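You operate a simulated robot arm through the tools that you are given. There is no shell and no other tool. Be economical: measure what you need, move in short steps, check, and stop when the job is done.

You are at the controls of a simulated robot arm. One attempt, no reset.

JOB
Brush the salt crumbs off the purple tray and stand the resin cleaner bottle on it.
Fine: use the purple brush; rinse it in the softener-side basin and put it back.

Only the result counts: the job must be done as asked and must still hold three seconds after the hand-in. Knocking over, shifting, dropping, spilling or breaking anything else fails it.

ROBOT AND FRAMES
A 7-joint arm with a two-finger parallel gripper, fixed in place. Base frame: the origin is at the foot of the arm, x ahead of it, y to its left, z up. Lengths are in cm, angles in rad, forces in N, time in s.
With the tool pointing down near the work surface it reaches from about 20 to 74 cm from the base axis. Its first joint turns from -2.897 to 2.897 rad. Payload 1.57 kg.
Tool frame: the origin (TCP) lies between the finger pads and is the grasp point; the fingertips stand 3 cm ahead of it; z points along the fingers, y is the line along which they close. Largest opening 11 cm; finger width 2.4, thickness 1.2; the body of the gripper, 4.8 by 11.2 cm, starts 7.8 cm behind the TCP.
Orientation is that of the tool frame in the base frame, as [roll, pitch, yaw] about the fixed x, y, z axes, in that order (R = Rz(yaw) Ry(pitch) Rx(roll)). With the fingers straight down and closing along the base's y, the tool's x points along the base's -x, its y along +y and its z along -z.

CONTROLS
- The arm moves only by the tool servo_tool. Its arguments are lists of equal length, an entry for each row: "grip": the closure in counts, from 0 (fully open) to 255 (shut); "travel": the shift along the tool's x, y, z in cm, a list of three; "rot": the turn, a rotation vector about the tool's x, y, z in degrees, a list of three. In form: {"grip": [grip, ...], "travel": [[tx, ty, tz], ...], "rot": [[wx, wy, wz], ...]}. A call has 1 to 12 rows; each row is the pose to reach, as a shift and turn from the pose commanded when the call began, along the tool's axes at that moment. A row lasts 0.2 s, in which the tool goes at most 5 cm and 0.15 rad; a call with a longer step from one row to the next is refused whole, and so is a gripper value outside its range. A pose out of reach is approached as far as the arm can. The call stops where the force on the tool passes 90 N (or 10 N more than at its start, if that is more) or the arm is blocked; 0.2 s more then pass. Each finger travels about 4.5 cm/s and halts on what it meets, pressing with about 38 N; the grip force reading is that of the motor and also rises with nothing between the fingers. The clock runs only during rows and for 0.2 s after the last one: add rows that repeat a pose to give the fingers time. It gives the time, the measured TCP pose, the force on the tool (base axes), the opening and the grip force at its end, in the units of the frame above (readings bear some noise).
- Cameras (640 x 400 px; columns grow to the right, rows downward): "scene" is fixed at [21.98, -49.78, 136.18]; the picture's right is [0.90, -0.44, 0.00], its down [-0.26, -0.54, -0.80] and it looks along [0.35, 0.72, -0.60] (base axes); focal length 260 px, centre (320, 200). "wrist" rides on the gripper at [7, 1.6, -14.1] in the tool frame; the picture's right is [-0.23, 0.97, 0.00], its down [-0.86, -0.20, -0.48] and it looks along [-0.47, -0.11, 0.88] (tool axes); focal length 222 px, centre (320, 200). There is no depth. A picture from a camera that has moved, and an enlarged one, comes with that camera's place and axes in the base frame and with its lens.
- snapshot(camera): a new picture of that camera. The clock stands still meanwhile.
- move_column(by): slides the trunk up (or, below 0, down) by that many cm; the arm rides with it, the base frame stays. It gives what a move gives, with no picture.
- inspect(camera, box): a new picture of the part [left, top, right, bottom] of that camera's present view, enlarged. The clock stands still meanwhile.
- finish_job(): hands the job in; it is judged then, once.

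Go step by step. Nothing tells you positions but the pictures and the camera data: compare them with the known pose of the tool, close in by small moves and look again before you grip or let go. The budget is 120 turns and 64 pictures, counting those below and the enlarged ones. Unless the task says otherwise, let go and move clear before handing in, and close with one line.

The tools are called after "Emit:" as name(argument=value, ...) on one line, values as JSON. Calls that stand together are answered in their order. servo_tool: Moves the arm, as the interface text tells. Its arguments: {"type":"object","properties":{"grip":{"type":"array","items":{"type":"number"}},"travel":{"type":"array","items":{"type":"array","items":{"type":"number"}}},"rot":{"type":"array","items":{"type":"array","items":{"type":"number"}}}},"required":["grip","travel","rot"]} The other tools are called the same way: move_column (by) slides the trunk up or down; snapshot (camera) takes a picture; inspect (camera, box) takes an enlarged picture of a part of a camera's view; finish_job () hands the job in.

At the start:

```text
t: 0.0
tool_pos: [41.92, 15.75, 112.14]
tcp_rot: [3.139, 0.001, -3.142]
contact_force: [0.3, -0.5, 0.7]
grip_width: 11.0
grasp_force: 0.1
trunk travel left (down, up): [-52.5, 6.5]
```

scene: 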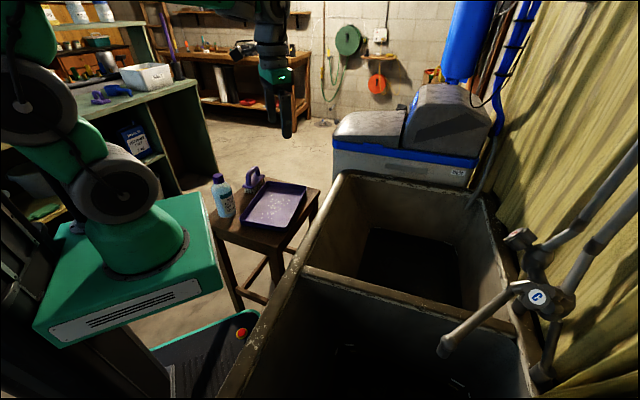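
wrist: 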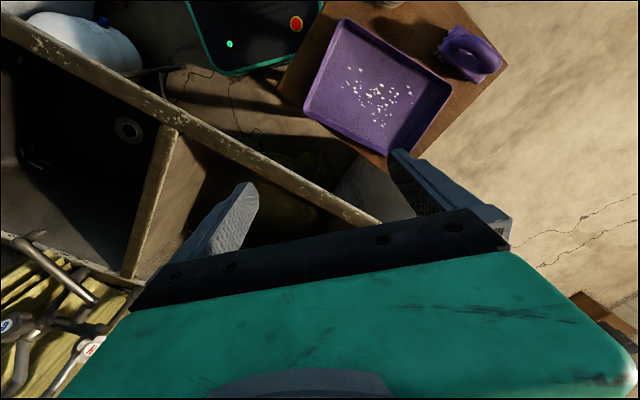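

The small stool seems to carry the purple tray with crumbs, the bottle and the purple brush, with the two basins to its right. I'll look closer at each before moving.

Emit:
inspect(camera="scene", box=[190, 150, 340, 244])

Emit:
inspect(camera="scene", box=[220, 160, 600, 398])

Emit:
inspect(camera="wrist", box=[280, 0, 520, 150])

```text
4.26 times, centred on (265, 197) of scene
camera zoom: at [21.98, -49.78, 136.18], right [0.9, -0.44, 0.0], down [-0.26, -0.54, -0.8], along [0.35, 0.72, -0.6], focal length 1106 px, centre (554, 213)
```

zoom: 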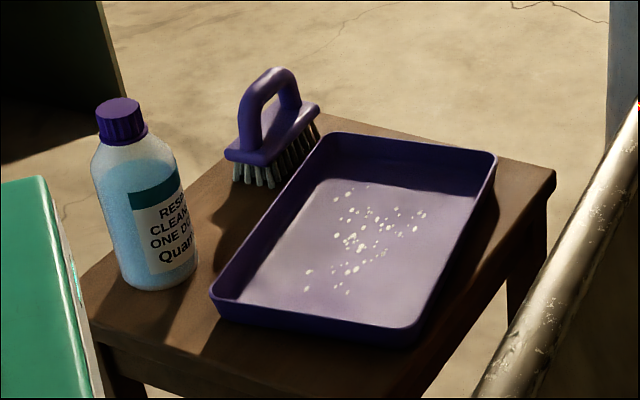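

```text
1.68 times, centred on (410, 279) of scene
camera zoom: at [21.98, -49.78, 136.18], right [0.9, -0.44, 0.0], down [-0.26, -0.54, -0.8], along [0.35, 0.72, -0.6], focal length 437 px, centre (169, 67)
```

zoom: 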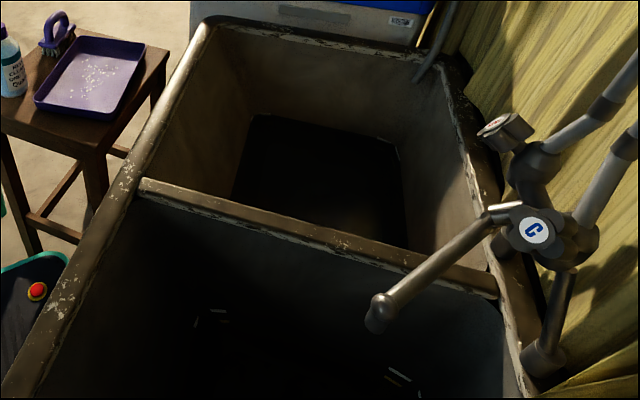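

```text
2.67 times, centred on (400, 75) of wrist
camera zoom: at [34.87, 17.42, 126.25], right [0.23, 0.97, 0.0], down [0.86, -0.2, 0.48], along [0.47, -0.11, -0.88], focal length 592 px, centre (107, 533)
```

zoom: 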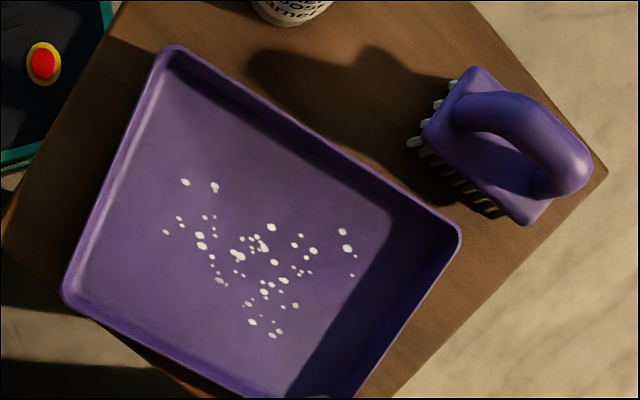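

The brush stands bristles down near (37, 43), and its handle top is at about z 84. The tray is centred near (41, 27.5), turned about 50°, with its rim at about z 77. I'll move above the brush with the fingers turned across its handle and look again.

Emit:
servo_tool(grip=[0, 0, 0, 0, 0, 0, 0, 0], travel=[[0.6, 3.5, 1.5], [1.2, 7, 3], [1.7, 10.5, 4.5], [2.2, 14, 6], [2.8, 17.5, 7.5], [3.3, 21, 9], [3.9, 24.5, 10.5], [4.4, 27.7, 12]], rot=[[0, 0, -6], [0, 0, -12], [0, 0, -18], [0, 0, -24], [0, 0, -30], [0, 0, -36], [0, 0, -42], [0, 0, -45]])

Emit:
snapshot(camera="wrist")

```text
t: 1.8
tool_pos: [37.47, 43.52, 100.22]
tcp_rot: [-3.141, 0.001, -2.356]
contact_force: [-0.3, -0.1, -0.5]
grip_width: 10.99
grasp_force: 0.0
trunk travel left (down, up): [-52.5, 6.5]
```

```text
58 pictures are left
camera wrist: at [31.33, 39.77, 114.29], right [-0.53, 0.85, 0.0], down [0.74, 0.47, 0.48], along [0.41, 0.25, -0.88], focal length 222 px, centre (320, 200)
```

wrist: 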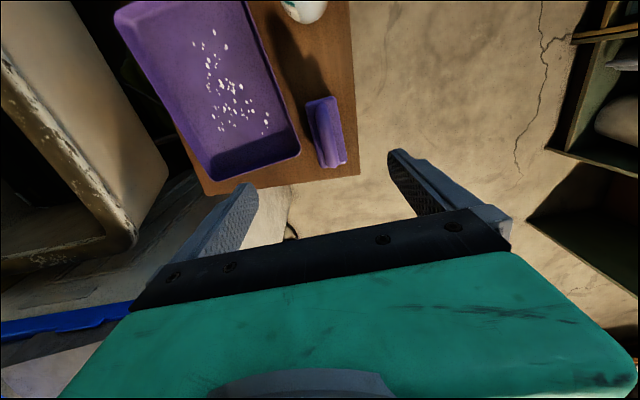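

The brush is now almost under the tool. I'll enlarge to get its exact axis and the handle's position.

Emit:
inspect(camera="wrist", box=[260, 70, 388, 190])

Emit:
inspect(camera="scene", box=[230, 130, 310, 200])

```text
3.33 times, centred on (324, 130) of wrist
camera zoom: at [31.33, 39.77, 114.29], right [-0.53, 0.85, 0.0], down [0.74, 0.47, 0.48], along [0.41, 0.25, -0.88], focal length 740 px, centre (307, 433)
```

zoom: 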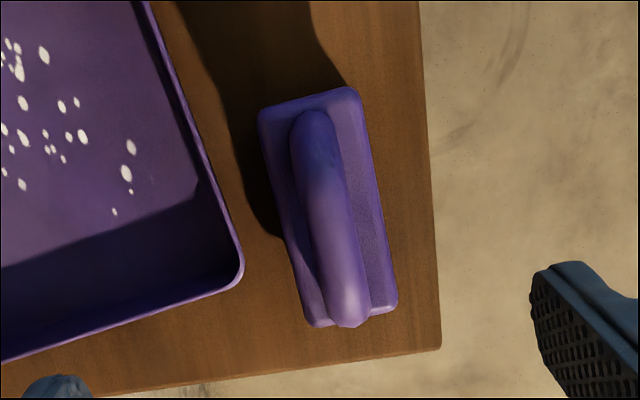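

```text
5.71 times, centred on (270, 165) of scene
camera zoom: at [21.98, -49.78, 136.18], right [0.9, -0.44, 0.0], down [-0.26, -0.54, -0.8], along [0.35, 0.72, -0.6], focal length 1485 px, centre (606, 400)
```

zoom: 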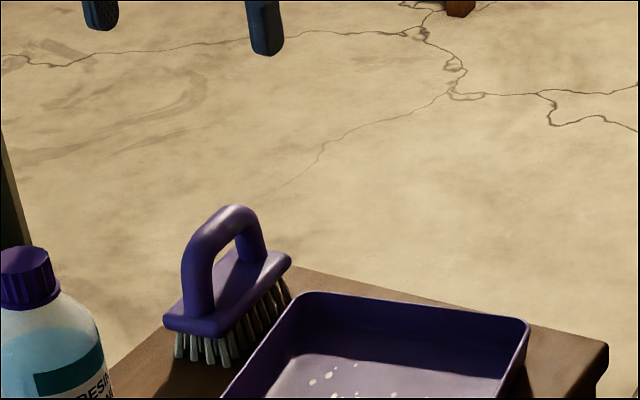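

The brush block is centred at (37.5, 44.6) with its top at z≈78, and its axis is about 46°. I'll line up, go down to z≈83, and check before I close.

Emit:
servo_tool(grip=[0, 0, 0, 0, 60, 60], travel=[[-0.8, 0.74, 4], [-0.8, 0.74, 8], [-0.8, 0.74, 12], [-0.8, 0.74, 15], [-0.8, 0.74, 17.2], [-0.8, 0.74, 17.2]], rot=[[0, 0, -1], [0, 0, -1], [0, 0, -1], [0, 0, -1], [0, 0, -1], [0, 0, -1]])

Emit:
snapshot(camera="wrist")

Emit:
inspect(camera="scene", box=[190, 130, 320, 230])

```text
t: 3.2
tool_pos: [37.52, 44.21, 82.93]
tcp_rot: [-3.139, -0.001, -2.339]
contact_force: [-0.3, -0.1, 0.4]
grip_width: 8.41
grasp_force: 0.1
trunk travel left (down, up): [-52.5, 6.5]
```

```text
55 pictures are left
camera wrist: at [31.45, 40.52, 97.04], right [-0.54, 0.84, 0.0], down [0.74, 0.48, 0.48], along [0.4, 0.26, -0.88], focal length 222 px, centre (320, 200)
```

wrist: 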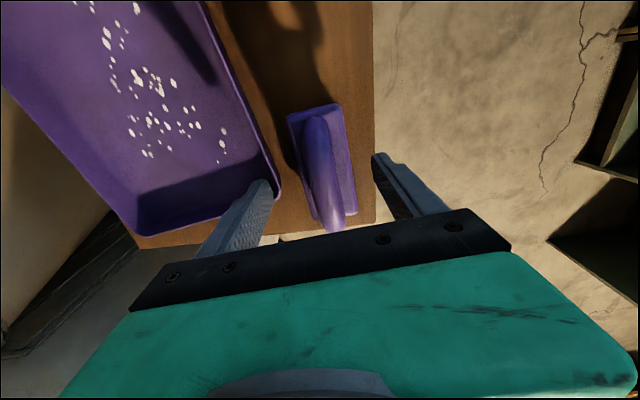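

```text
4.00 times, centred on (255, 180) of scene
camera zoom: at [21.98, -49.78, 136.18], right [0.9, -0.44, 0.0], down [-0.26, -0.54, -0.8], along [0.35, 0.72, -0.6], focal length 1040 px, centre (580, 280)
```

zoom: 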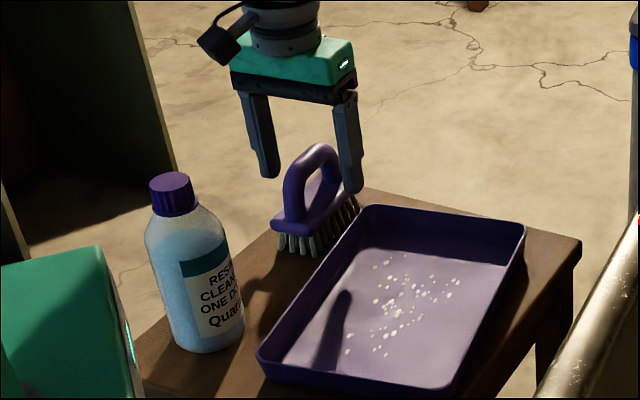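

The handle sits about 0.4 cm to the tool's +y and slightly +x of the TCP. I'll centre on it and close.

Emit:
servo_tool(grip=[60, 255, 255, 255, 255, 255, 255, 255], travel=[[0.4, 0.45, 0], [0.4, 0.45, 0], [0.4, 0.45, 0], [0.4, 0.45, 0], [0.4, 0.45, 0], [0.4, 0.45, 0], [0.4, 0.45, 0], [0.4, 0.45, 0]], rot=[[0, 0, 0], [0, 0, 0], [0, 0, 0], [0, 0, 0], [0, 0, 0], [0, 0, 0], [0, 0, 0], [0, 0, 0]])

Emit:
snapshot(camera="wrist")

```text
t: 5.0
tool_pos: [36.93, 44.48, 82.98]
tcp_rot: [3.14, 0.0, -2.338]
contact_force: [0.1, -0.5, 0.2]
grip_width: 2.12
grasp_force: 34.8
trunk travel left (down, up): [-52.5, 6.5]
```

```text
53 pictures are left
camera wrist: at [30.87, 40.65, 97.09], right [-0.54, 0.84, 0.0], down [0.74, 0.48, 0.48], along [0.4, 0.26, -0.88], focal length 222 px, centre (320, 200)
```

wrist: 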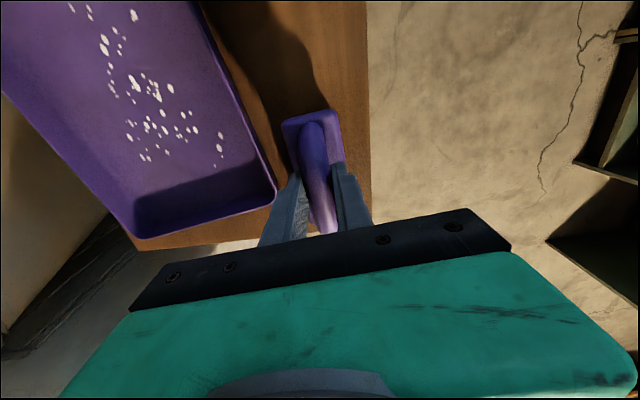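

The handle is held, with an opening of 2.12. The rest pose to return to is (36.93, 44.48, 82.98), yaw -2.338. I'll lift and carry the brush over the near, bottle-side part of the tray, aligned with the tray.

Emit:
servo_tool(grip=[255, 255, 255, 255, 255, 255, 255, 255, 255, 255], travel=[[0, 0, -1], [0, 0, -4], [0, 0, -7], [2.8, -2.1, -7], [5.6, -4.3, -7], [8.4, -6.4, -7], [11.2, -8.6, -7], [13.94, -10.7, -7], [13.94, -10.7, -7], [13.94, -10.7, -7]], rot=[[0, 0, 0], [0, 0, 0], [0, 0, 0], [0, 0, -2], [0, 0, -4], [0, 0, -4], [0, 0, -4], [0, 0, -4], [0, 0, -4], [0, 0, -4]])

Emit:
snapshot(camera="wrist")

Emit:
inspect(camera="scene", box=[190, 130, 320, 230])

```text
t: 7.2
tool_pos: [35.14, 26.93, 89.89]
tcp_rot: [3.141, -0.001, -2.269]
contact_force: [-0.6, 0.5, 0.0]
grip_width: 2.12
grasp_force: 34.4
trunk travel left (down, up): [-52.5, 6.5]
```

```text
52 pictures are left
camera wrist: at [29.32, 22.72, 103.96], right [-0.6, 0.8, 0.0], down [0.7, 0.53, 0.48], along [0.38, 0.29, -0.88], focal length 222 px, centre (320, 200)
```

wrist: 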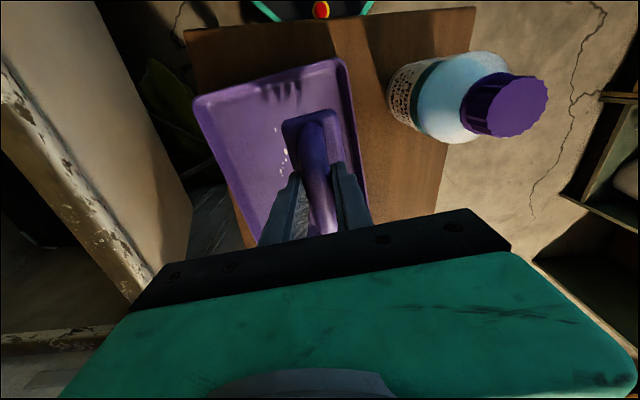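

```text
4.00 times, centred on (255, 180) of scene
camera zoom: at [21.98, -49.78, 136.18], right [0.9, -0.44, 0.0], down [-0.26, -0.54, -0.8], along [0.35, 0.72, -0.6], focal length 1040 px, centre (580, 280)
```

zoom: 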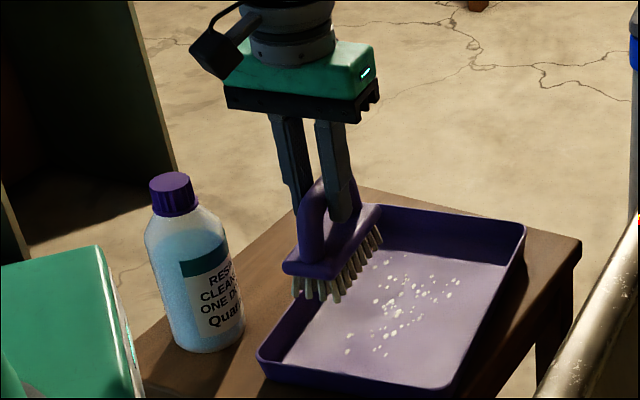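

The brush is clear of the bottle and the rim. I'll lower it gently to bristle contact with the tray floor while watching the force.

Emit:
servo_tool(grip=[255, 255, 255, 255, 255], travel=[[0, 0, 3], [0, 0, 5], [0, 0, 5.8], [0, 0, 6.2], [0, 0, 6.2]], rot=[[0, 0, 0], [0, 0, 0], [0, 0, 0], [0, 0, 0], [0, 0, 0]])

Emit:
inspect(camera="scene", box=[210, 140, 310, 230])

```text
t: 8.4
tool_pos: [34.83, 27.06, 83.77]
tcp_rot: [-3.141, 0.0, -2.269]
contact_force: [0.7, 0.1, -1.5]
grip_width: 2.1
grasp_force: 33.8
trunk travel left (down, up): [-52.5, 6.5]
```

```text
4.44 times, centred on (260, 185) of scene
camera zoom: at [21.98, -49.78, 136.18], right [0.9, -0.44, 0.0], down [-0.26, -0.54, -0.8], along [0.35, 0.72, -0.6], focal length 1155 px, centre (587, 267)
```

zoom: 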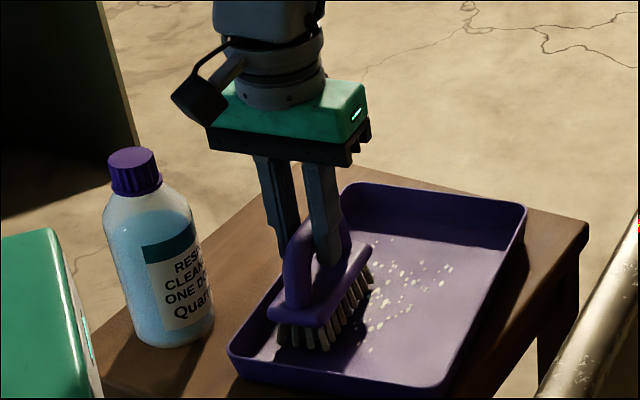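

The bristles are about at the floor. I'll press slightly and sweep across the short way in lane one.

Emit:
servo_tool(grip=[255, 255, 255, 255, 255, 255, 255, 255, 255], travel=[[0, 0, 0.2], [0, -1.5, 0.2], [0, -3, 0.2], [0, -4.5, 0.2], [0, -6, 0.2], [0, -7.5, 0.2], [0, -9, 0.2], [0, -9.8, 0.2], [0, -9.8, 0.2]], rot=[[0, 0, 0], [0, 0, 0], [0, 0, 0], [0, 0, 0], [0, 0, 0], [0, 0, 0], [0, 0, 0], [0, 0, 0], [0, 0, 0]])

Emit:
inspect(camera="scene", box=[210, 140, 310, 230])

```text
t: 10.4
tool_pos: [42.42, 20.8, 83.5]
tcp_rot: [3.14, 0.0, -2.267]
contact_force: [1.2, 0.4, -2.1]
grip_width: 2.1
grasp_force: 34.2
trunk travel left (down, up): [-52.5, 6.5]
```

```text
4.44 times, centred on (260, 185) of scene
camera zoom: at [21.98, -49.78, 136.18], right [0.9, -0.44, 0.0], down [-0.26, -0.54, -0.8], along [0.35, 0.72, -0.6], focal length 1155 px, centre (587, 267)
```

zoom: 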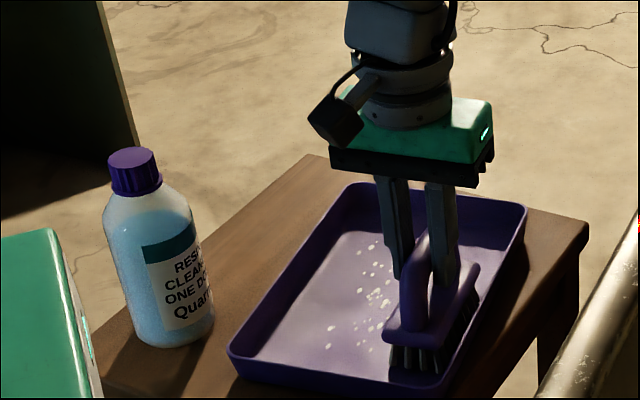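

The crumbs are still there, so the bristles may not really be touching. I'll lower a bit further and read the force.

Emit:
servo_tool(grip=[255, 255, 255], travel=[[0, 0, 0.2], [0, 0, 0.4], [0, 0, 0.4]], rot=[[0, 0, 0], [0, 0, 0], [0, 0, 0]])

Emit:
inspect(camera="scene", box=[240, 170, 310, 230])

```text
t: 11.2
tool_pos: [42.53, 20.76, 83.4]
tcp_rot: [-3.139, 0.002, -2.27]
contact_force: [-1.9, -1.6, 15.5]
grip_width: 2.1
grasp_force: 34.3
trunk travel left (down, up): [-52.5, 6.5]
```

```text
6.67 times, centred on (275, 200) of scene
camera zoom: at [21.98, -49.78, 136.18], right [0.9, -0.44, 0.0], down [-0.26, -0.54, -0.8], along [0.35, 0.72, -0.6], focal length 1733 px, centre (620, 200)
```

zoom: 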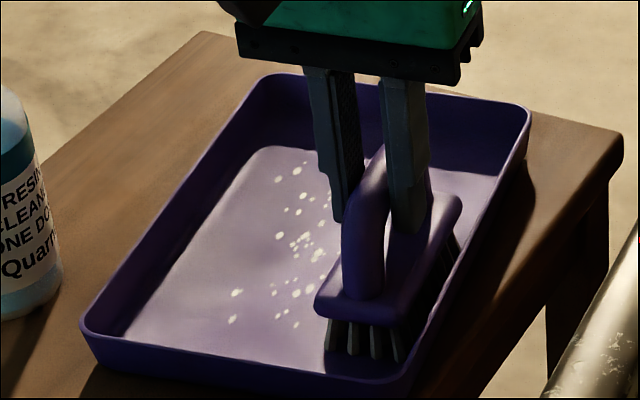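

The bristles now touch at about z 83.4, with 15 N on the tool. I'll sweep back lightly at this height.

Emit:
servo_tool(grip=[255, 255, 255, 255, 255, 255, 255, 255, 255], travel=[[0, 0, -0.1], [0, 1.5, -0.1], [0, 3, -0.1], [0, 4.5, -0.1], [0, 6, -0.1], [0, 7.5, -0.1], [0, 9, -0.1], [0, 10, -0.1], [0, 10, -0.1]], rot=[[0, 0, 0], [0, 0, 0], [0, 0, 0], [0, 0, 0], [0, 0, 0], [0, 0, 0], [0, 0, 0], [0, 0, 0], [0, 0, 0]])

Emit:
inspect(camera="scene", box=[210, 140, 310, 230])

```text
t: 13.2
tool_pos: [34.8, 27.2, 83.39]
tcp_rot: [-3.141, 0.002, -2.271]
contact_force: [2.7, -3.1, 16.9]
grip_width: 2.09
grasp_force: 34.4
trunk travel left (down, up): [-52.5, 6.5]
```

```text
4.44 times, centred on (260, 185) of scene
camera zoom: at [21.98, -49.78, 136.18], right [0.9, -0.44, 0.0], down [-0.26, -0.54, -0.8], along [0.35, 0.72, -0.6], focal length 1155 px, centre (587, 267)
```

zoom: 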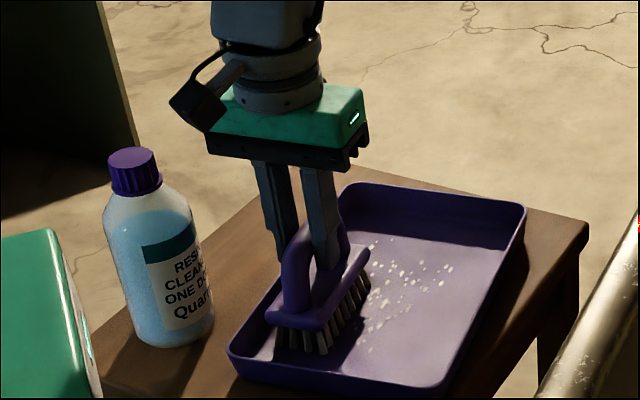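

The tray stayed put. I'll make another contact stroke towards the far side, then compare the crumbs.

Emit:
servo_tool(grip=[255, 255, 255, 255, 255, 255, 255, 255, 255], travel=[[0, -1.5, 0], [0, -3, 0], [0, -4.5, 0], [0, -6, 0], [0, -7.5, 0], [0, -9, 0], [0, -10, 0], [0, -10, 0], [0, -10, 0]], rot=[[0, 0, 0], [0, 0, 0], [0, 0, 0], [0, 0, 0], [0, 0, 0], [0, 0, 0], [0, 0, 0], [0, 0, 0], [0, 0, 0]])

Emit:
inspect(camera="scene", box=[240, 170, 310, 230])

```text
t: 15.2
tool_pos: [42.36, 20.8, 83.27]
tcp_rot: [3.141, 0.0, -2.268]
contact_force: [-4.4, 2.6, 19.8]
grip_width: 2.12
grasp_force: 34.2
trunk travel left (down, up): [-52.5, 6.5]
```

```text
6.67 times, centred on (275, 200) of scene
camera zoom: at [21.98, -49.78, 136.18], right [0.9, -0.44, 0.0], down [-0.26, -0.54, -0.8], along [0.35, 0.72, -0.6], focal length 1733 px, centre (620, 200)
```

zoom: 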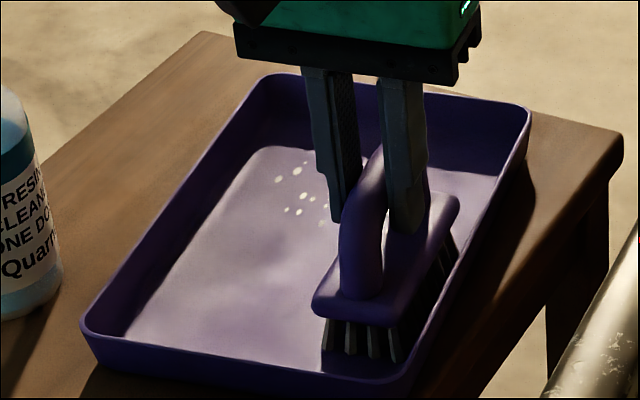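

Contact strokes clear the crumbs, and the near lane is clean. I'll lift a little, shift 9 cm along the tray and do the far lane with two strokes.

Emit:
servo_tool(grip=[255, 255, 255, 255, 255, 255, 255, 255, 255, 255, 255, 255], travel=[[0, 0, -1], [-3, 0, -1], [-6, 0, -1], [-9, 0, -1], [-9, 0, 0], [-9, 1.5, 0], [-9, 3, 0], [-9, 4.5, 0], [-9, 6, 0], [-9, 7.5, 0], [-9, 9, 0], [-9, 10, 0]], rot=[[0, 0, 0], [0, 0, 0], [0, 0, 0], [0, 0, 0], [0, 0, 0], [0, 0, 0], [0, 0, 0], [0, 0, 0], [0, 0, 0], [0, 0, 0], [0, 0, 0], [0, 0, 0]])

Emit:
servo_tool(grip=[255, 255, 255, 255, 255, 255, 255, 255], travel=[[0, -1.5, 0], [0, -3, 0], [0, -4.5, 0], [0, -6, 0], [0, -7.5, 0], [0, -9, 0], [0, -10, 0], [0, -10, 0]], rot=[[0, 0, 0], [0, 0, 0], [0, 0, 0], [0, 0, 0], [0, 0, 0], [0, 0, 0], [0, 0, 0], [0, 0, 0]])

Emit:
inspect(camera="scene", box=[240, 170, 310, 230])

```text
t: 17.8
tool_pos: [40.68, 33.93, 83.32]
tcp_rot: [-3.141, 0.001, -2.268]
contact_force: [1.6, -0.9, 6.8]
grip_width: 2.1
grasp_force: 34.4
trunk travel left (down, up): [-52.5, 6.5]
```

```text
t: 19.6
tool_pos: [48.23, 27.71, 83.35]
tcp_rot: [-3.141, 0.0, -2.268]
contact_force: [-1.8, 1.2, 5.9]
grip_width: 2.1
grasp_force: 34.1
trunk travel left (down, up): [-52.5, 6.5]
```

```text
6.67 times, centred on (275, 200) of scene
camera zoom: at [21.98, -49.78, 136.18], right [0.9, -0.44, 0.0], down [-0.26, -0.54, -0.8], along [0.35, 0.72, -0.6], focal length 1733 px, centre (620, 200)
```

zoom: 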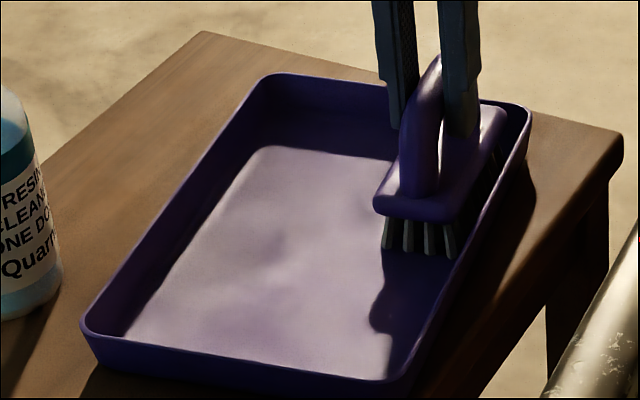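

The floor looks clean now. I'll lift high and look at the tray and at the basins from up there.

Emit:
servo_tool(grip=[255, 255, 255, 255, 255, 255, 255], travel=[[0, 0, -2], [0, 0, -6], [0, 0, -10], [0, 0, -14], [0, 0, -18], [0, 0, -22], [0, 0, -22]], rot=[[0, 0, 0], [0, 0, 0], [0, 0, 0], [0, 0, 0], [0, 0, 0], [0, 0, 0], [0, 0, 0]])

Emit:
snapshot(camera="wrist")

Emit:
inspect(camera="scene", box=[210, 150, 330, 230])

```text
t: 21.2
tool_pos: [48.19, 27.59, 105.39]
tcp_rot: [-3.141, 0.002, -2.268]
contact_force: [1.0, 0.0, -1.2]
grip_width: 2.09
grasp_force: 34.5
trunk travel left (down, up): [-52.5, 6.5]
```

```text
44 pictures are left
camera wrist: at [42.42, 23.35, 119.52], right [-0.6, 0.8, 0.0], down [0.7, 0.53, 0.48], along [0.38, 0.29, -0.88], focal length 222 px, centre (320, 200)
```

wrist: 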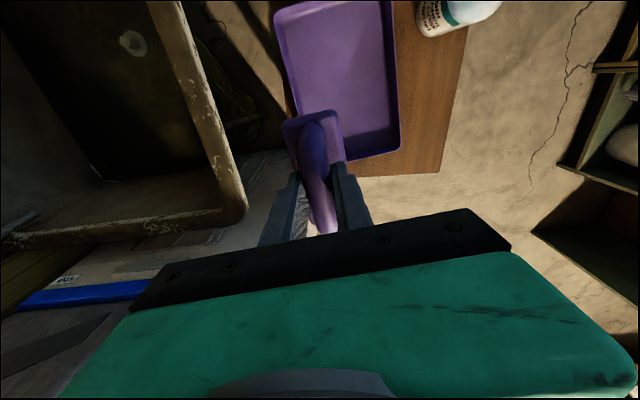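

```text
5.00 times, centred on (270, 190) of scene
camera zoom: at [21.98, -49.78, 136.18], right [0.9, -0.44, 0.0], down [-0.26, -0.54, -0.8], along [0.35, 0.72, -0.6], focal length 1300 px, centre (570, 250)
```

zoom: 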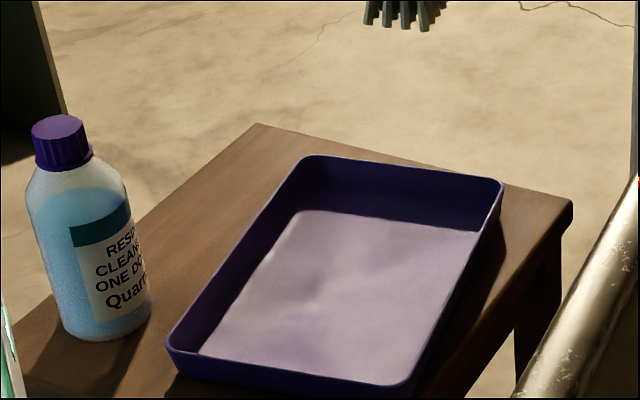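

The tray is clean. Next I'll look into the softener-side basin for water.

Emit:
inspect(camera="wrist", box=[0, 0, 260, 260])

```text
1.54 times, centred on (130, 130) of wrist
camera zoom: at [42.42, 23.35, 119.52], right [-0.6, 0.8, 0.0], down [0.7, 0.53, 0.48], along [0.38, 0.29, -0.88], focal length 342 px, centre (612, 308)
```

zoom: 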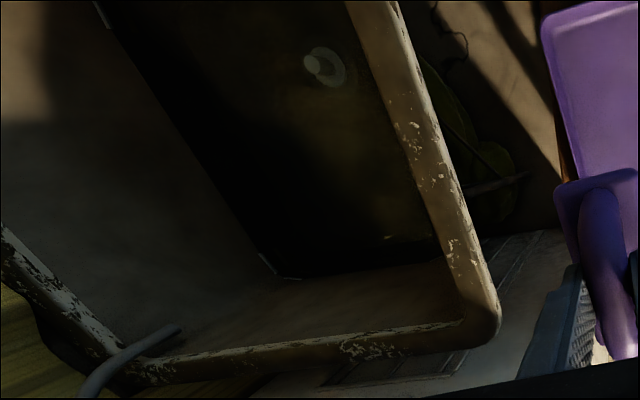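

The basin's floor is dark and its drain looks plugged, so it may hold water. I'll carry the brush over it at a safe height and look down.

Emit:
servo_tool(grip=[255, 255, 255, 255, 255, 255, 255, 255, 255, 255], travel=[[2, -3.7, 0], [4, -7.4, 0], [6, -11.1, 0], [8, -14.8, 0], [10, -18.5, 0], [12, -22.2, 0], [14, -25.9, 0], [16.2, -29.8, 0], [18.3, -33.6, 0], [18.3, -33.6, 0]], rot=[[0, 0, 4], [0, 0, 8], [0, 0, 12], [0, 0, 16], [0, 0, 20], [0, 0, 24], [0, 0, 28], [0, 0, 33], [0, 0, 37], [0, 0, 37]])

Emit:
snapshot(camera="wrist")

Emit:
snapshot(camera="scene")

```text
t: 23.4
tool_pos: [62.24, -8.0, 105.33]
tcp_rot: [-3.141, -0.001, -2.915]
contact_force: [-0.1, -0.1, -1.0]
grip_width: 2.11
grasp_force: 34.2
trunk travel left (down, up): [-52.5, 6.5]
```

```text
41 pictures are left
camera wrist: at [54.96, -7.88, 119.27], right [0.0, 1.0, 0.0], down [0.88, 0.0, 0.48], along [0.48, 0.0, -0.88], focal length 222 px, centre (320, 200)
```

wrist: 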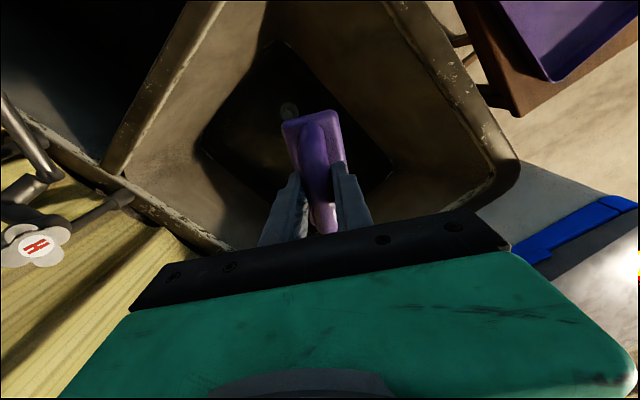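

```text
40 pictures are left
```

scene: 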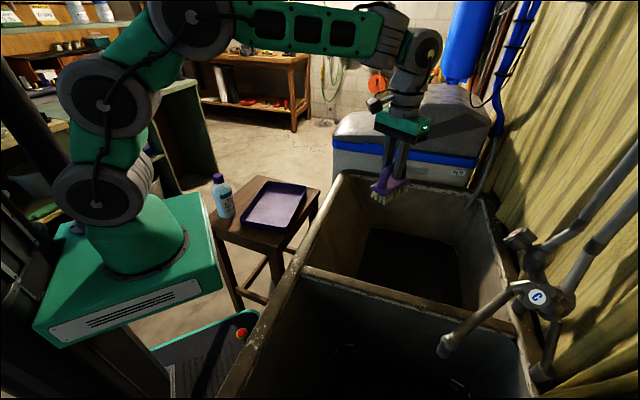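

Emit:
inspect(camera="wrist", box=[180, 20, 420, 200])

Emit:
inspect(camera="scene", box=[320, 200, 520, 320])

```text
2.22 times, centred on (300, 110) of wrist
camera zoom: at [54.96, -7.88, 119.27], right [0.0, 1.0, 0.0], down [0.88, 0.0, 0.48], along [0.48, 0.0, -0.88], focal length 494 px, centre (364, 400)
```

zoom: 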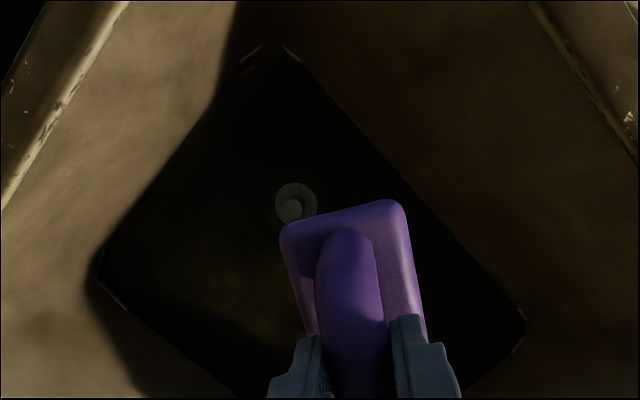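

```text
3.20 times, centred on (420, 260) of scene
camera zoom: at [21.98, -49.78, 136.18], right [0.9, -0.44, 0.0], down [-0.26, -0.54, -0.8], along [0.35, 0.72, -0.6], focal length 832 px, centre (0, 8)
```

zoom: 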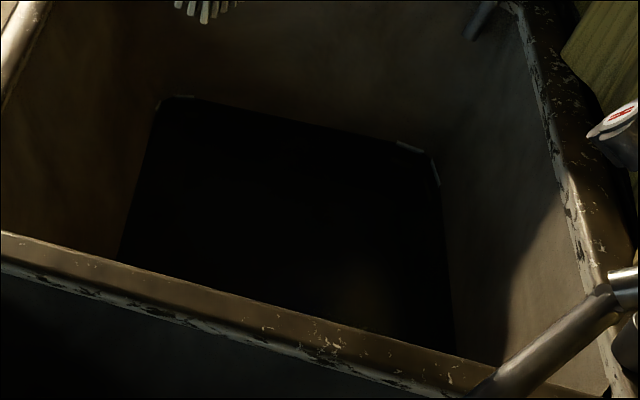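

The dark pool's surface seems to lie near z≈64, with its stool-side edge from (48, -15) to (74, 10). I'll go down at (65, -11), stopping just above it.

Emit:
servo_tool(grip=[255, 255, 255, 255, 255, 255, 255, 255, 255], travel=[[-1, -1.8, 2], [-2, -3.5, 5], [-2, -3.5, 9], [-2, -3.5, 13], [-2, -3.5, 17], [-2, -3.5, 21], [-2, -3.5, 25], [-2, -3.5, 28], [-2, -3.5, 28]], rot=[[0, 0, 0], [0, 0, 0], [0, 0, 0], [0, 0, 0], [0, 0, 0], [0, 0, 0], [0, 0, 0], [0, 0, 0], [0, 0, 0]])

Emit:
snapshot(camera="wrist")

Emit:
snapshot(camera="scene")

```text
t: 25.4
tool_pos: [64.91, -10.95, 77.13]
tcp_rot: [-3.14, -0.002, -2.914]
contact_force: [0.2, -0.2, -0.9]
grip_width: 2.11
grasp_force: 34.3
trunk travel left (down, up): [-52.5, 6.5]
```

```text
37 pictures are left
camera wrist: at [57.78, -10.85, 91.23], right [0.0, 1.0, 0.0], down [0.88, 0.0, 0.48], along [0.48, 0.0, -0.88], focal length 222 px, centre (320, 200)
```

wrist: 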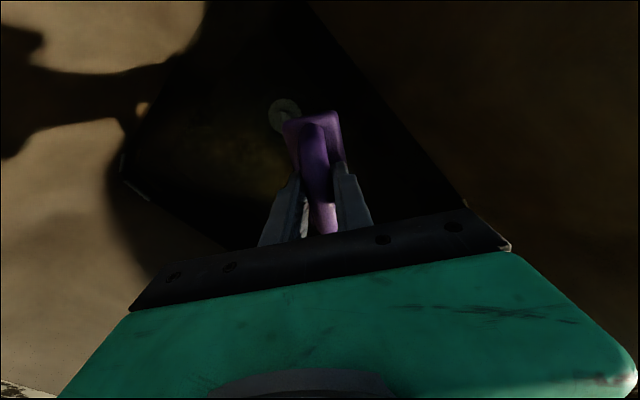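

```text
36 pictures are left
```

scene: 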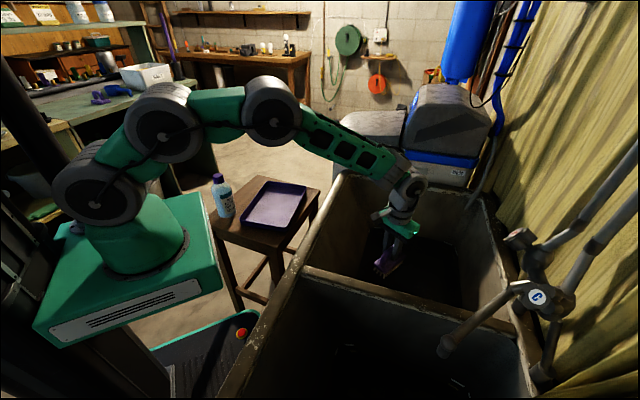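

The arm is clear of the rim, and the drain lies about 7 cm below the surface, so there is water. I'll dip the bristles about 2.5 cm and swish.

Emit:
servo_tool(grip=[255, 255, 255, 255], travel=[[0, 0, 2], [0, 0, 4], [0, 0, 6.5], [0, 0, 6.5]], rot=[[0, 0, 0], [0, 0, 0], [0, 0, 0], [0, 0, 0]])

Emit:
inspect(camera="scene", box=[340, 170, 480, 300])

Emit:
inspect(camera="wrist", box=[220, 60, 420, 250])

```text
t: 26.4
tool_pos: [64.9, -10.99, 70.63]
tcp_rot: [-3.141, 0.001, -2.916]
contact_force: [0.4, 0.1, -2.0]
grip_width: 2.08
grasp_force: 33.8
trunk travel left (down, up): [-52.5, 6.5]
```

```text
3.08 times, centred on (410, 235) of scene
camera zoom: at [21.98, -49.78, 136.18], right [0.9, -0.44, 0.0], down [-0.26, -0.54, -0.8], along [0.35, 0.72, -0.6], focal length 800 px, centre (43, 92)
```

zoom: 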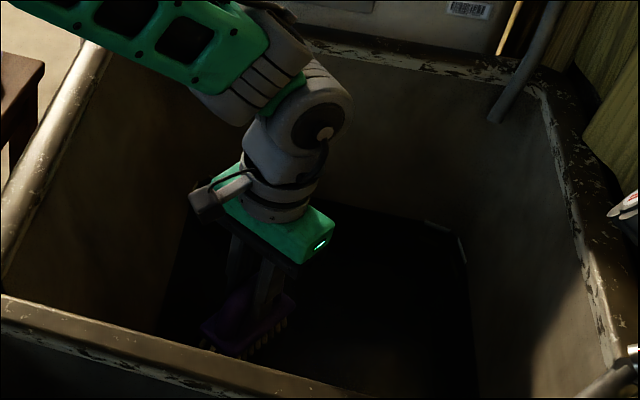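

```text
2.11 times, centred on (320, 155) of wrist
camera zoom: at [57.69, -10.85, 84.76], right [0.0, 1.0, 0.0], down [0.88, 0.0, 0.48], along [0.48, 0.0, -0.88], focal length 468 px, centre (320, 295)
```

zoom: 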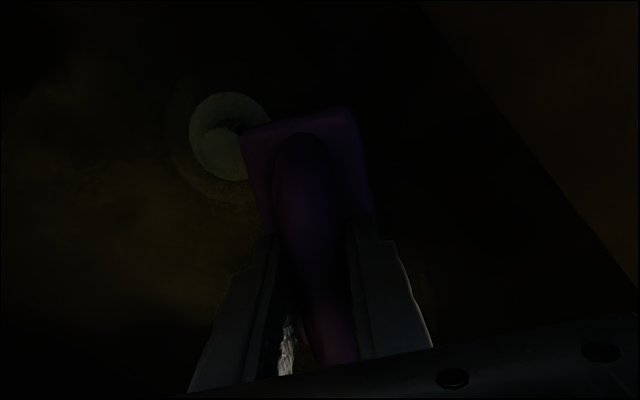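

Two independent sightings put the water edge at z≈64.4 and the drain at z≈57, so the bristles are fully under water. I'll swish them around.

Emit:
servo_tool(grip=[255, 255, 255, 255, 255, 255, 255, 255, 255, 255, 255, 255], travel=[[0, 1.5, 0.4], [0, 3, 0.4], [0, 1, 0.4], [0, -1, 0.4], [0, -3, 0.4], [0, -1, 0.4], [0, 1, 0.4], [0, 3, 0.4], [0, 1, 0.4], [0, -1, 0.4], [0, -3, 0.4], [0, -1, 0.4]], rot=[[0, 0, 0], [0, 0, 0], [0, 0, 0], [0, 0, 0], [0, 0, 0], [0, 0, 0], [0, 0, 0], [0, 0, 0], [0, 0, 0], [0, 0, 0], [0, 0, 0], [0, 0, 0]])

Emit:
servo_tool(grip=[255, 255, 255, 255, 255, 255, 255, 255, 255, 255, 255, 255], travel=[[0, 1, 0], [0, 3, 0], [0, 1, 0], [0, -1, 0], [0, 1, 0], [0, 3, 0], [0, 1, 0], [0, 1, 0], [0, 1, 0], [0, 1, -2], [0, 1, -6], [0, 1, -6]], rot=[[0, 0, 0], [0, 0, 0], [0, 0, 0], [0, 0, 0], [0, 0, 0], [0, 0, 0], [0, 0, 0], [0, 0, 0], [0, 0, 0], [0, 0, 0], [0, 0, 0], [0, 0, 0]])

Emit:
inspect(camera="scene", box=[340, 170, 480, 300])

```text
t: 29.0
tool_pos: [65.08, -11.77, 70.45]
tcp_rot: [-3.14, -0.001, -2.914]
contact_force: [1.0, -0.5, -1.5]
grip_width: 2.1
grasp_force: 33.8
trunk travel left (down, up): [-52.5, 6.5]
```

```text
t: 31.6
tool_pos: [65.07, -10.98, 76.45]
tcp_rot: [-3.14, 0.001, -2.915]
contact_force: [0.1, 0.6, -1.9]
grip_width: 2.08
grasp_force: 34.2
trunk travel left (down, up): [-52.5, 6.5]
```

```text
3.08 times, centred on (410, 235) of scene
camera zoom: at [21.98, -49.78, 136.18], right [0.9, -0.44, 0.0], down [-0.26, -0.54, -0.8], along [0.35, 0.72, -0.6], focal length 800 px, centre (43, 92)
```

zoom: 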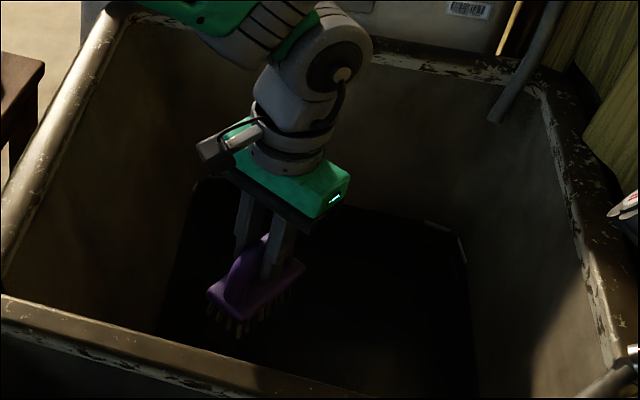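

The brush is rinsed. I'll lift straight out and then carry it back above its place.

Emit:
servo_tool(grip=[255, 255, 255, 255, 255, 255, 255, 255, 255, 255], travel=[[0, 0, 0], [0, 0, 0], [0, 0, -4], [0, 0, -8], [0, 0, -12], [0, 0, -16], [0, 0, -20], [0, 0, -24], [0, 0, -28.5], [0, 0, -28.5]], rot=[[0, 0, 0], [0, 0, 0], [0, 0, 0], [0, 0, 0], [0, 0, 0], [0, 0, 0], [0, 0, 0], [0, 0, 0], [0, 0, 0], [0, 0, 0]])

```text
t: 33.8
tool_pos: [64.74, -10.86, 105.01]
tcp_rot: [3.141, 0.001, -2.914]
contact_force: [0.0, 0.2, -1.1]
grip_width: 2.12
grasp_force: 34.1
trunk travel left (down, up): [-52.5, 6.5]
```

Emit:
servo_tool(grip=[255, 255, 255, 255, 255, 255, 255, 255, 255, 255, 255], travel=[[1.1, 4.5, 0], [2.2, 8.9, 0], [3.3, 13.4, 0], [4.4, 17.8, 0], [5.5, 22.3, 0], [6.6, 26.8, 0], [7.7, 31.2, 0], [8.8, 35.7, 0], [9.9, 40.1, 0], [10.95, 44.6, 0], [10.95, 44.6, 0]], rot=[[0, 0, -3.3], [0, 0, -6.6], [0, 0, -9.9], [0, 0, -13.2], [0, 0, -16.5], [0, 0, -19.8], [0, 0, -23.1], [0, 0, -26.5], [0, 0, -29.8], [0, 0, -33.1], [0, 0, -33.1]])

```text
t: 36.2
tool_pos: [44.24, 30.06, 104.89]
tcp_rot: [3.141, 0.0, -2.336]
contact_force: [0.4, -0.2, -0.4]
grip_width: 2.09
grasp_force: 34.1
trunk travel left (down, up): [-52.5, 6.5]
```

Emit:
servo_tool(grip=[255, 255, 255, 255, 255, 255, 255, 255, 255], travel=[[-1.3, 3.8, 0], [-2.7, 7.6, 0], [-4, 11.4, 0], [-5.33, 15.26, 0], [-5.33, 15.26, 4], [-5.33, 15.26, 8], [-5.33, 15.26, 12], [-5.33, 15.26, 17], [-5.33, 15.26, 17]], rot=[[0, 0, 0], [0, 0, 0], [0, 0, 0], [0, 0, 0], [0, 0, 0], [0, 0, 0], [0, 0, 0], [0, 0, 0], [0, 0, 0]])

Emit:
inspect(camera="scene", box=[190, 130, 320, 230])

Emit:
snapshot(camera="wrist")

```text
t: 38.2
tool_pos: [36.85, 44.16, 87.77]
tcp_rot: [-3.141, 0.001, -2.336]
contact_force: [0.7, -0.3, -1.5]
grip_width: 2.08
grasp_force: 34.8
trunk travel left (down, up): [-52.5, 6.5]
```

```text
4.00 times, centred on (255, 180) of scene
camera zoom: at [21.98, -49.78, 136.18], right [0.9, -0.44, 0.0], down [-0.26, -0.54, -0.8], along [0.35, 0.72, -0.6], focal length 1040 px, centre (580, 280)
```

zoom: 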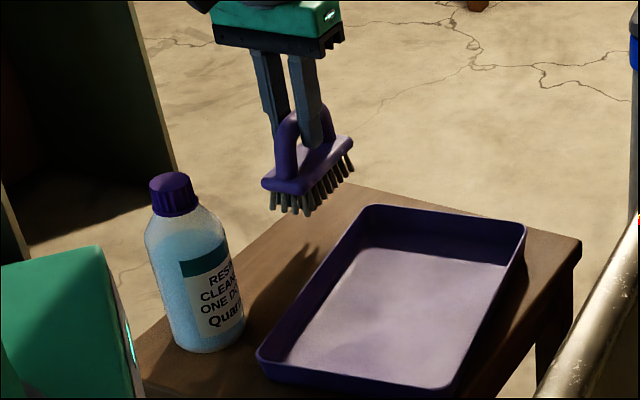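

```text
31 pictures are left
camera wrist: at [30.82, 40.46, 101.92], right [-0.54, 0.84, 0.0], down [0.74, 0.48, 0.48], along [0.4, 0.26, -0.88], focal length 222 px, centre (320, 200)
```

wrist: 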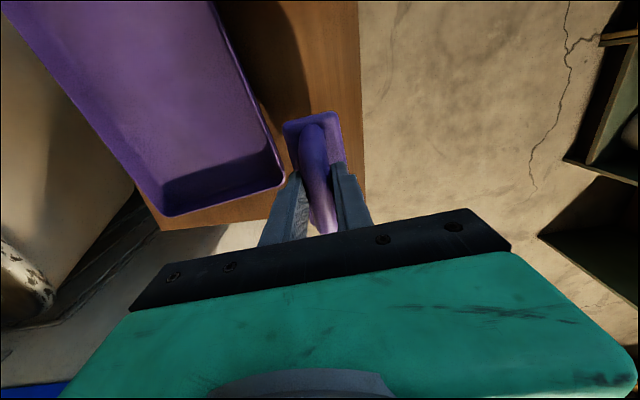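

I'm over the original spot and lowering gently to the rest height.

Emit:
servo_tool(grip=[255, 255, 255, 255, 255], travel=[[-0.2, 0.12, 2], [-0.2, 0.12, 3.8], [-0.2, 0.12, 4.5], [-0.2, 0.12, 4.75], [-0.2, 0.12, 4.75]], rot=[[0, 0, 0], [0, 0, 0], [0, 0, 0], [0, 0, 0], [0, 0, 0]])

Emit:
inspect(camera="scene", box=[210, 140, 310, 210])

```text
t: 39.4
tool_pos: [36.97, 44.72, 82.99]
tcp_rot: [-3.141, 0.0, -2.337]
contact_force: [0.6, 0.3, -0.8]
grip_width: 2.11
grasp_force: 34.6
trunk travel left (down, up): [-52.5, 6.5]
```

```text
5.71 times, centred on (260, 175) of scene
camera zoom: at [21.98, -49.78, 136.18], right [0.9, -0.44, 0.0], down [-0.26, -0.54, -0.8], along [0.35, 0.72, -0.6], focal length 1485 px, centre (663, 343)
```

zoom: 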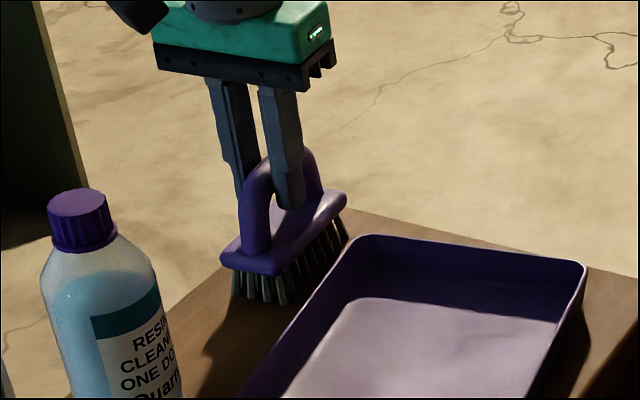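

Emit:
servo_tool(grip=[255, 255, 255], travel=[[0, 0, 0.15], [0, 0, 0.25], [0, 0, 0.25]], rot=[[0, 0, 0], [0, 0, 0], [0, 0, 0]])

```text
t: 40.2
tool_pos: [36.99, 44.75, 82.97]
tcp_rot: [-3.141, 0.003, -2.337]
contact_force: [-0.7, -0.8, 5.9]
grip_width: 2.11
grasp_force: 34.1
trunk travel left (down, up): [-52.5, 6.5]
```

The brush is in contact with the stool top at 5.9 N. I'll ease off, open just enough and rise.

Emit:
servo_tool(grip=[255, 90, 90, 90, 90, 90, 90, 90, 90, 90], travel=[[0, 0, -0.15], [0, 0, -0.15], [0, 0, -0.15], [0, 0, -0.15], [0, 0, -0.15], [0, 0, -2], [0, 0, -6], [0, 0, -10], [0, 0, -14], [0, 0, -17]], rot=[[0, 0, 0], [0, 0, 0], [0, 0, 0], [0, 0, 0], [0, 0, 0], [0, 0, 0], [0, 0, 0], [0, 0, 0], [0, 0, 0], [0, 0, 0]])

Emit:
snapshot(camera="wrist")

Emit:
inspect(camera="scene", box=[190, 130, 320, 230])

```text
t: 42.4
tool_pos: [37.08, 44.81, 100.04]
tcp_rot: [-3.141, -0.001, -2.337]
contact_force: [-0.4, 0.2, -0.4]
grip_width: 7.11
grasp_force: 0.0
trunk travel left (down, up): [-52.5, 6.5]
```

```text
29 pictures are left
camera wrist: at [30.97, 41.09, 114.07], right [-0.54, 0.84, 0.0], down [0.74, 0.48, 0.48], along [0.4, 0.26, -0.88], focal length 222 px, centre (320, 200)
```

wrist: 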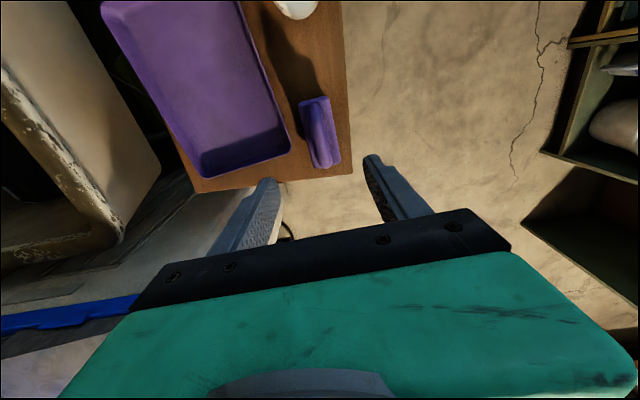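

```text
4.00 times, centred on (255, 180) of scene
camera zoom: at [21.98, -49.78, 136.18], right [0.9, -0.44, 0.0], down [-0.26, -0.54, -0.8], along [0.35, 0.72, -0.6], focal length 1040 px, centre (580, 280)
```

zoom: 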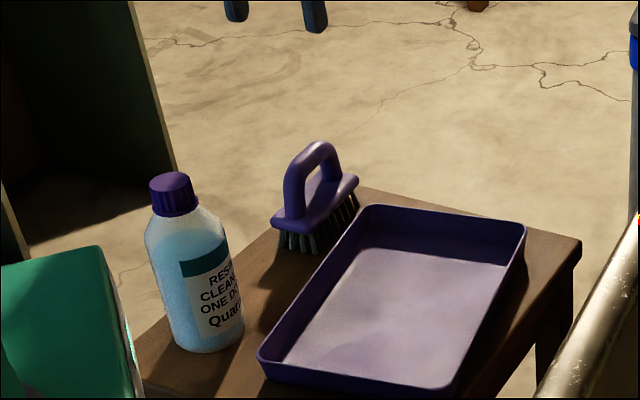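

The brush is back where it stood, with clean bristles. Next is the bottle, at about (23.6, 32.7) with its cap top near z 90. I'll go above it with open fingers and look.

Emit:
servo_tool(grip=[60, 0, 0, 0, 0, 0, 0], travel=[[3.6, 0.3, -2], [7.2, 0.5, -3], [10.8, 0.8, -3], [14.4, 1, -3], [18, 1.3, -3], [18, 1.3, -3], [18, 1.3, -3]], rot=[[0, 0, 0], [0, 0, 0], [0, 0, 0], [0, 0, 0], [0, 0, 0], [0, 0, 0], [0, 0, 0]])

Emit:
snapshot(camera="wrist")

Emit:
inspect(camera="scene", box=[170, 110, 300, 230])

```text
t: 44.0
tool_pos: [23.7, 32.67, 103.04]
tcp_rot: [-3.141, 0.0, -2.335]
contact_force: [0.6, 0.3, 0.7]
grip_width: 11.01
grasp_force: 0.0
trunk travel left (down, up): [-52.5, 6.5]
```

```text
27 pictures are left
camera wrist: at [17.59, 28.8, 117.1], right [-0.54, 0.84, 0.0], down [0.74, 0.48, 0.48], along [0.4, 0.26, -0.88], focal length 222 px, centre (320, 200)
```

wrist: 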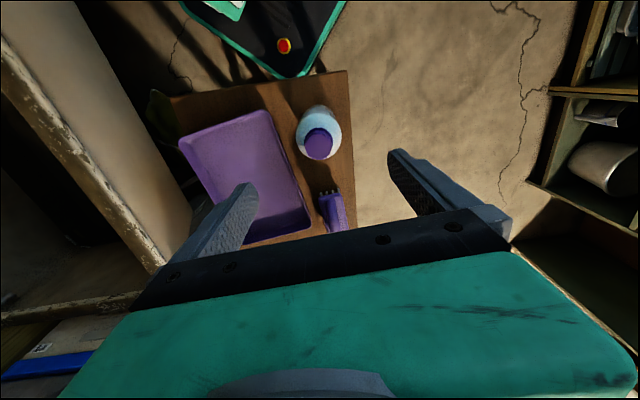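

```text
3.33 times, centred on (235, 170) of scene
camera zoom: at [21.98, -49.78, 136.18], right [0.9, -0.44, 0.0], down [-0.26, -0.54, -0.8], along [0.35, 0.72, -0.6], focal length 866 px, centre (603, 300)
```

zoom: 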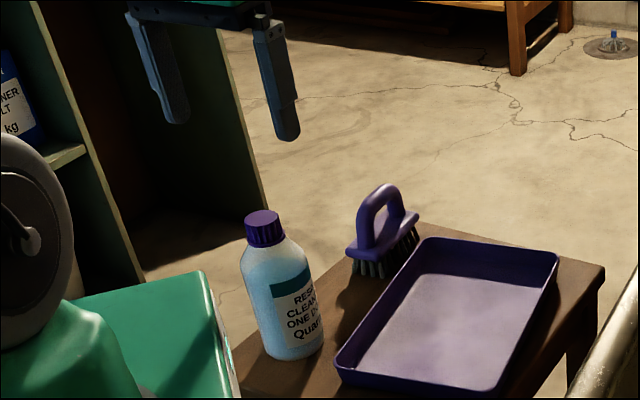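

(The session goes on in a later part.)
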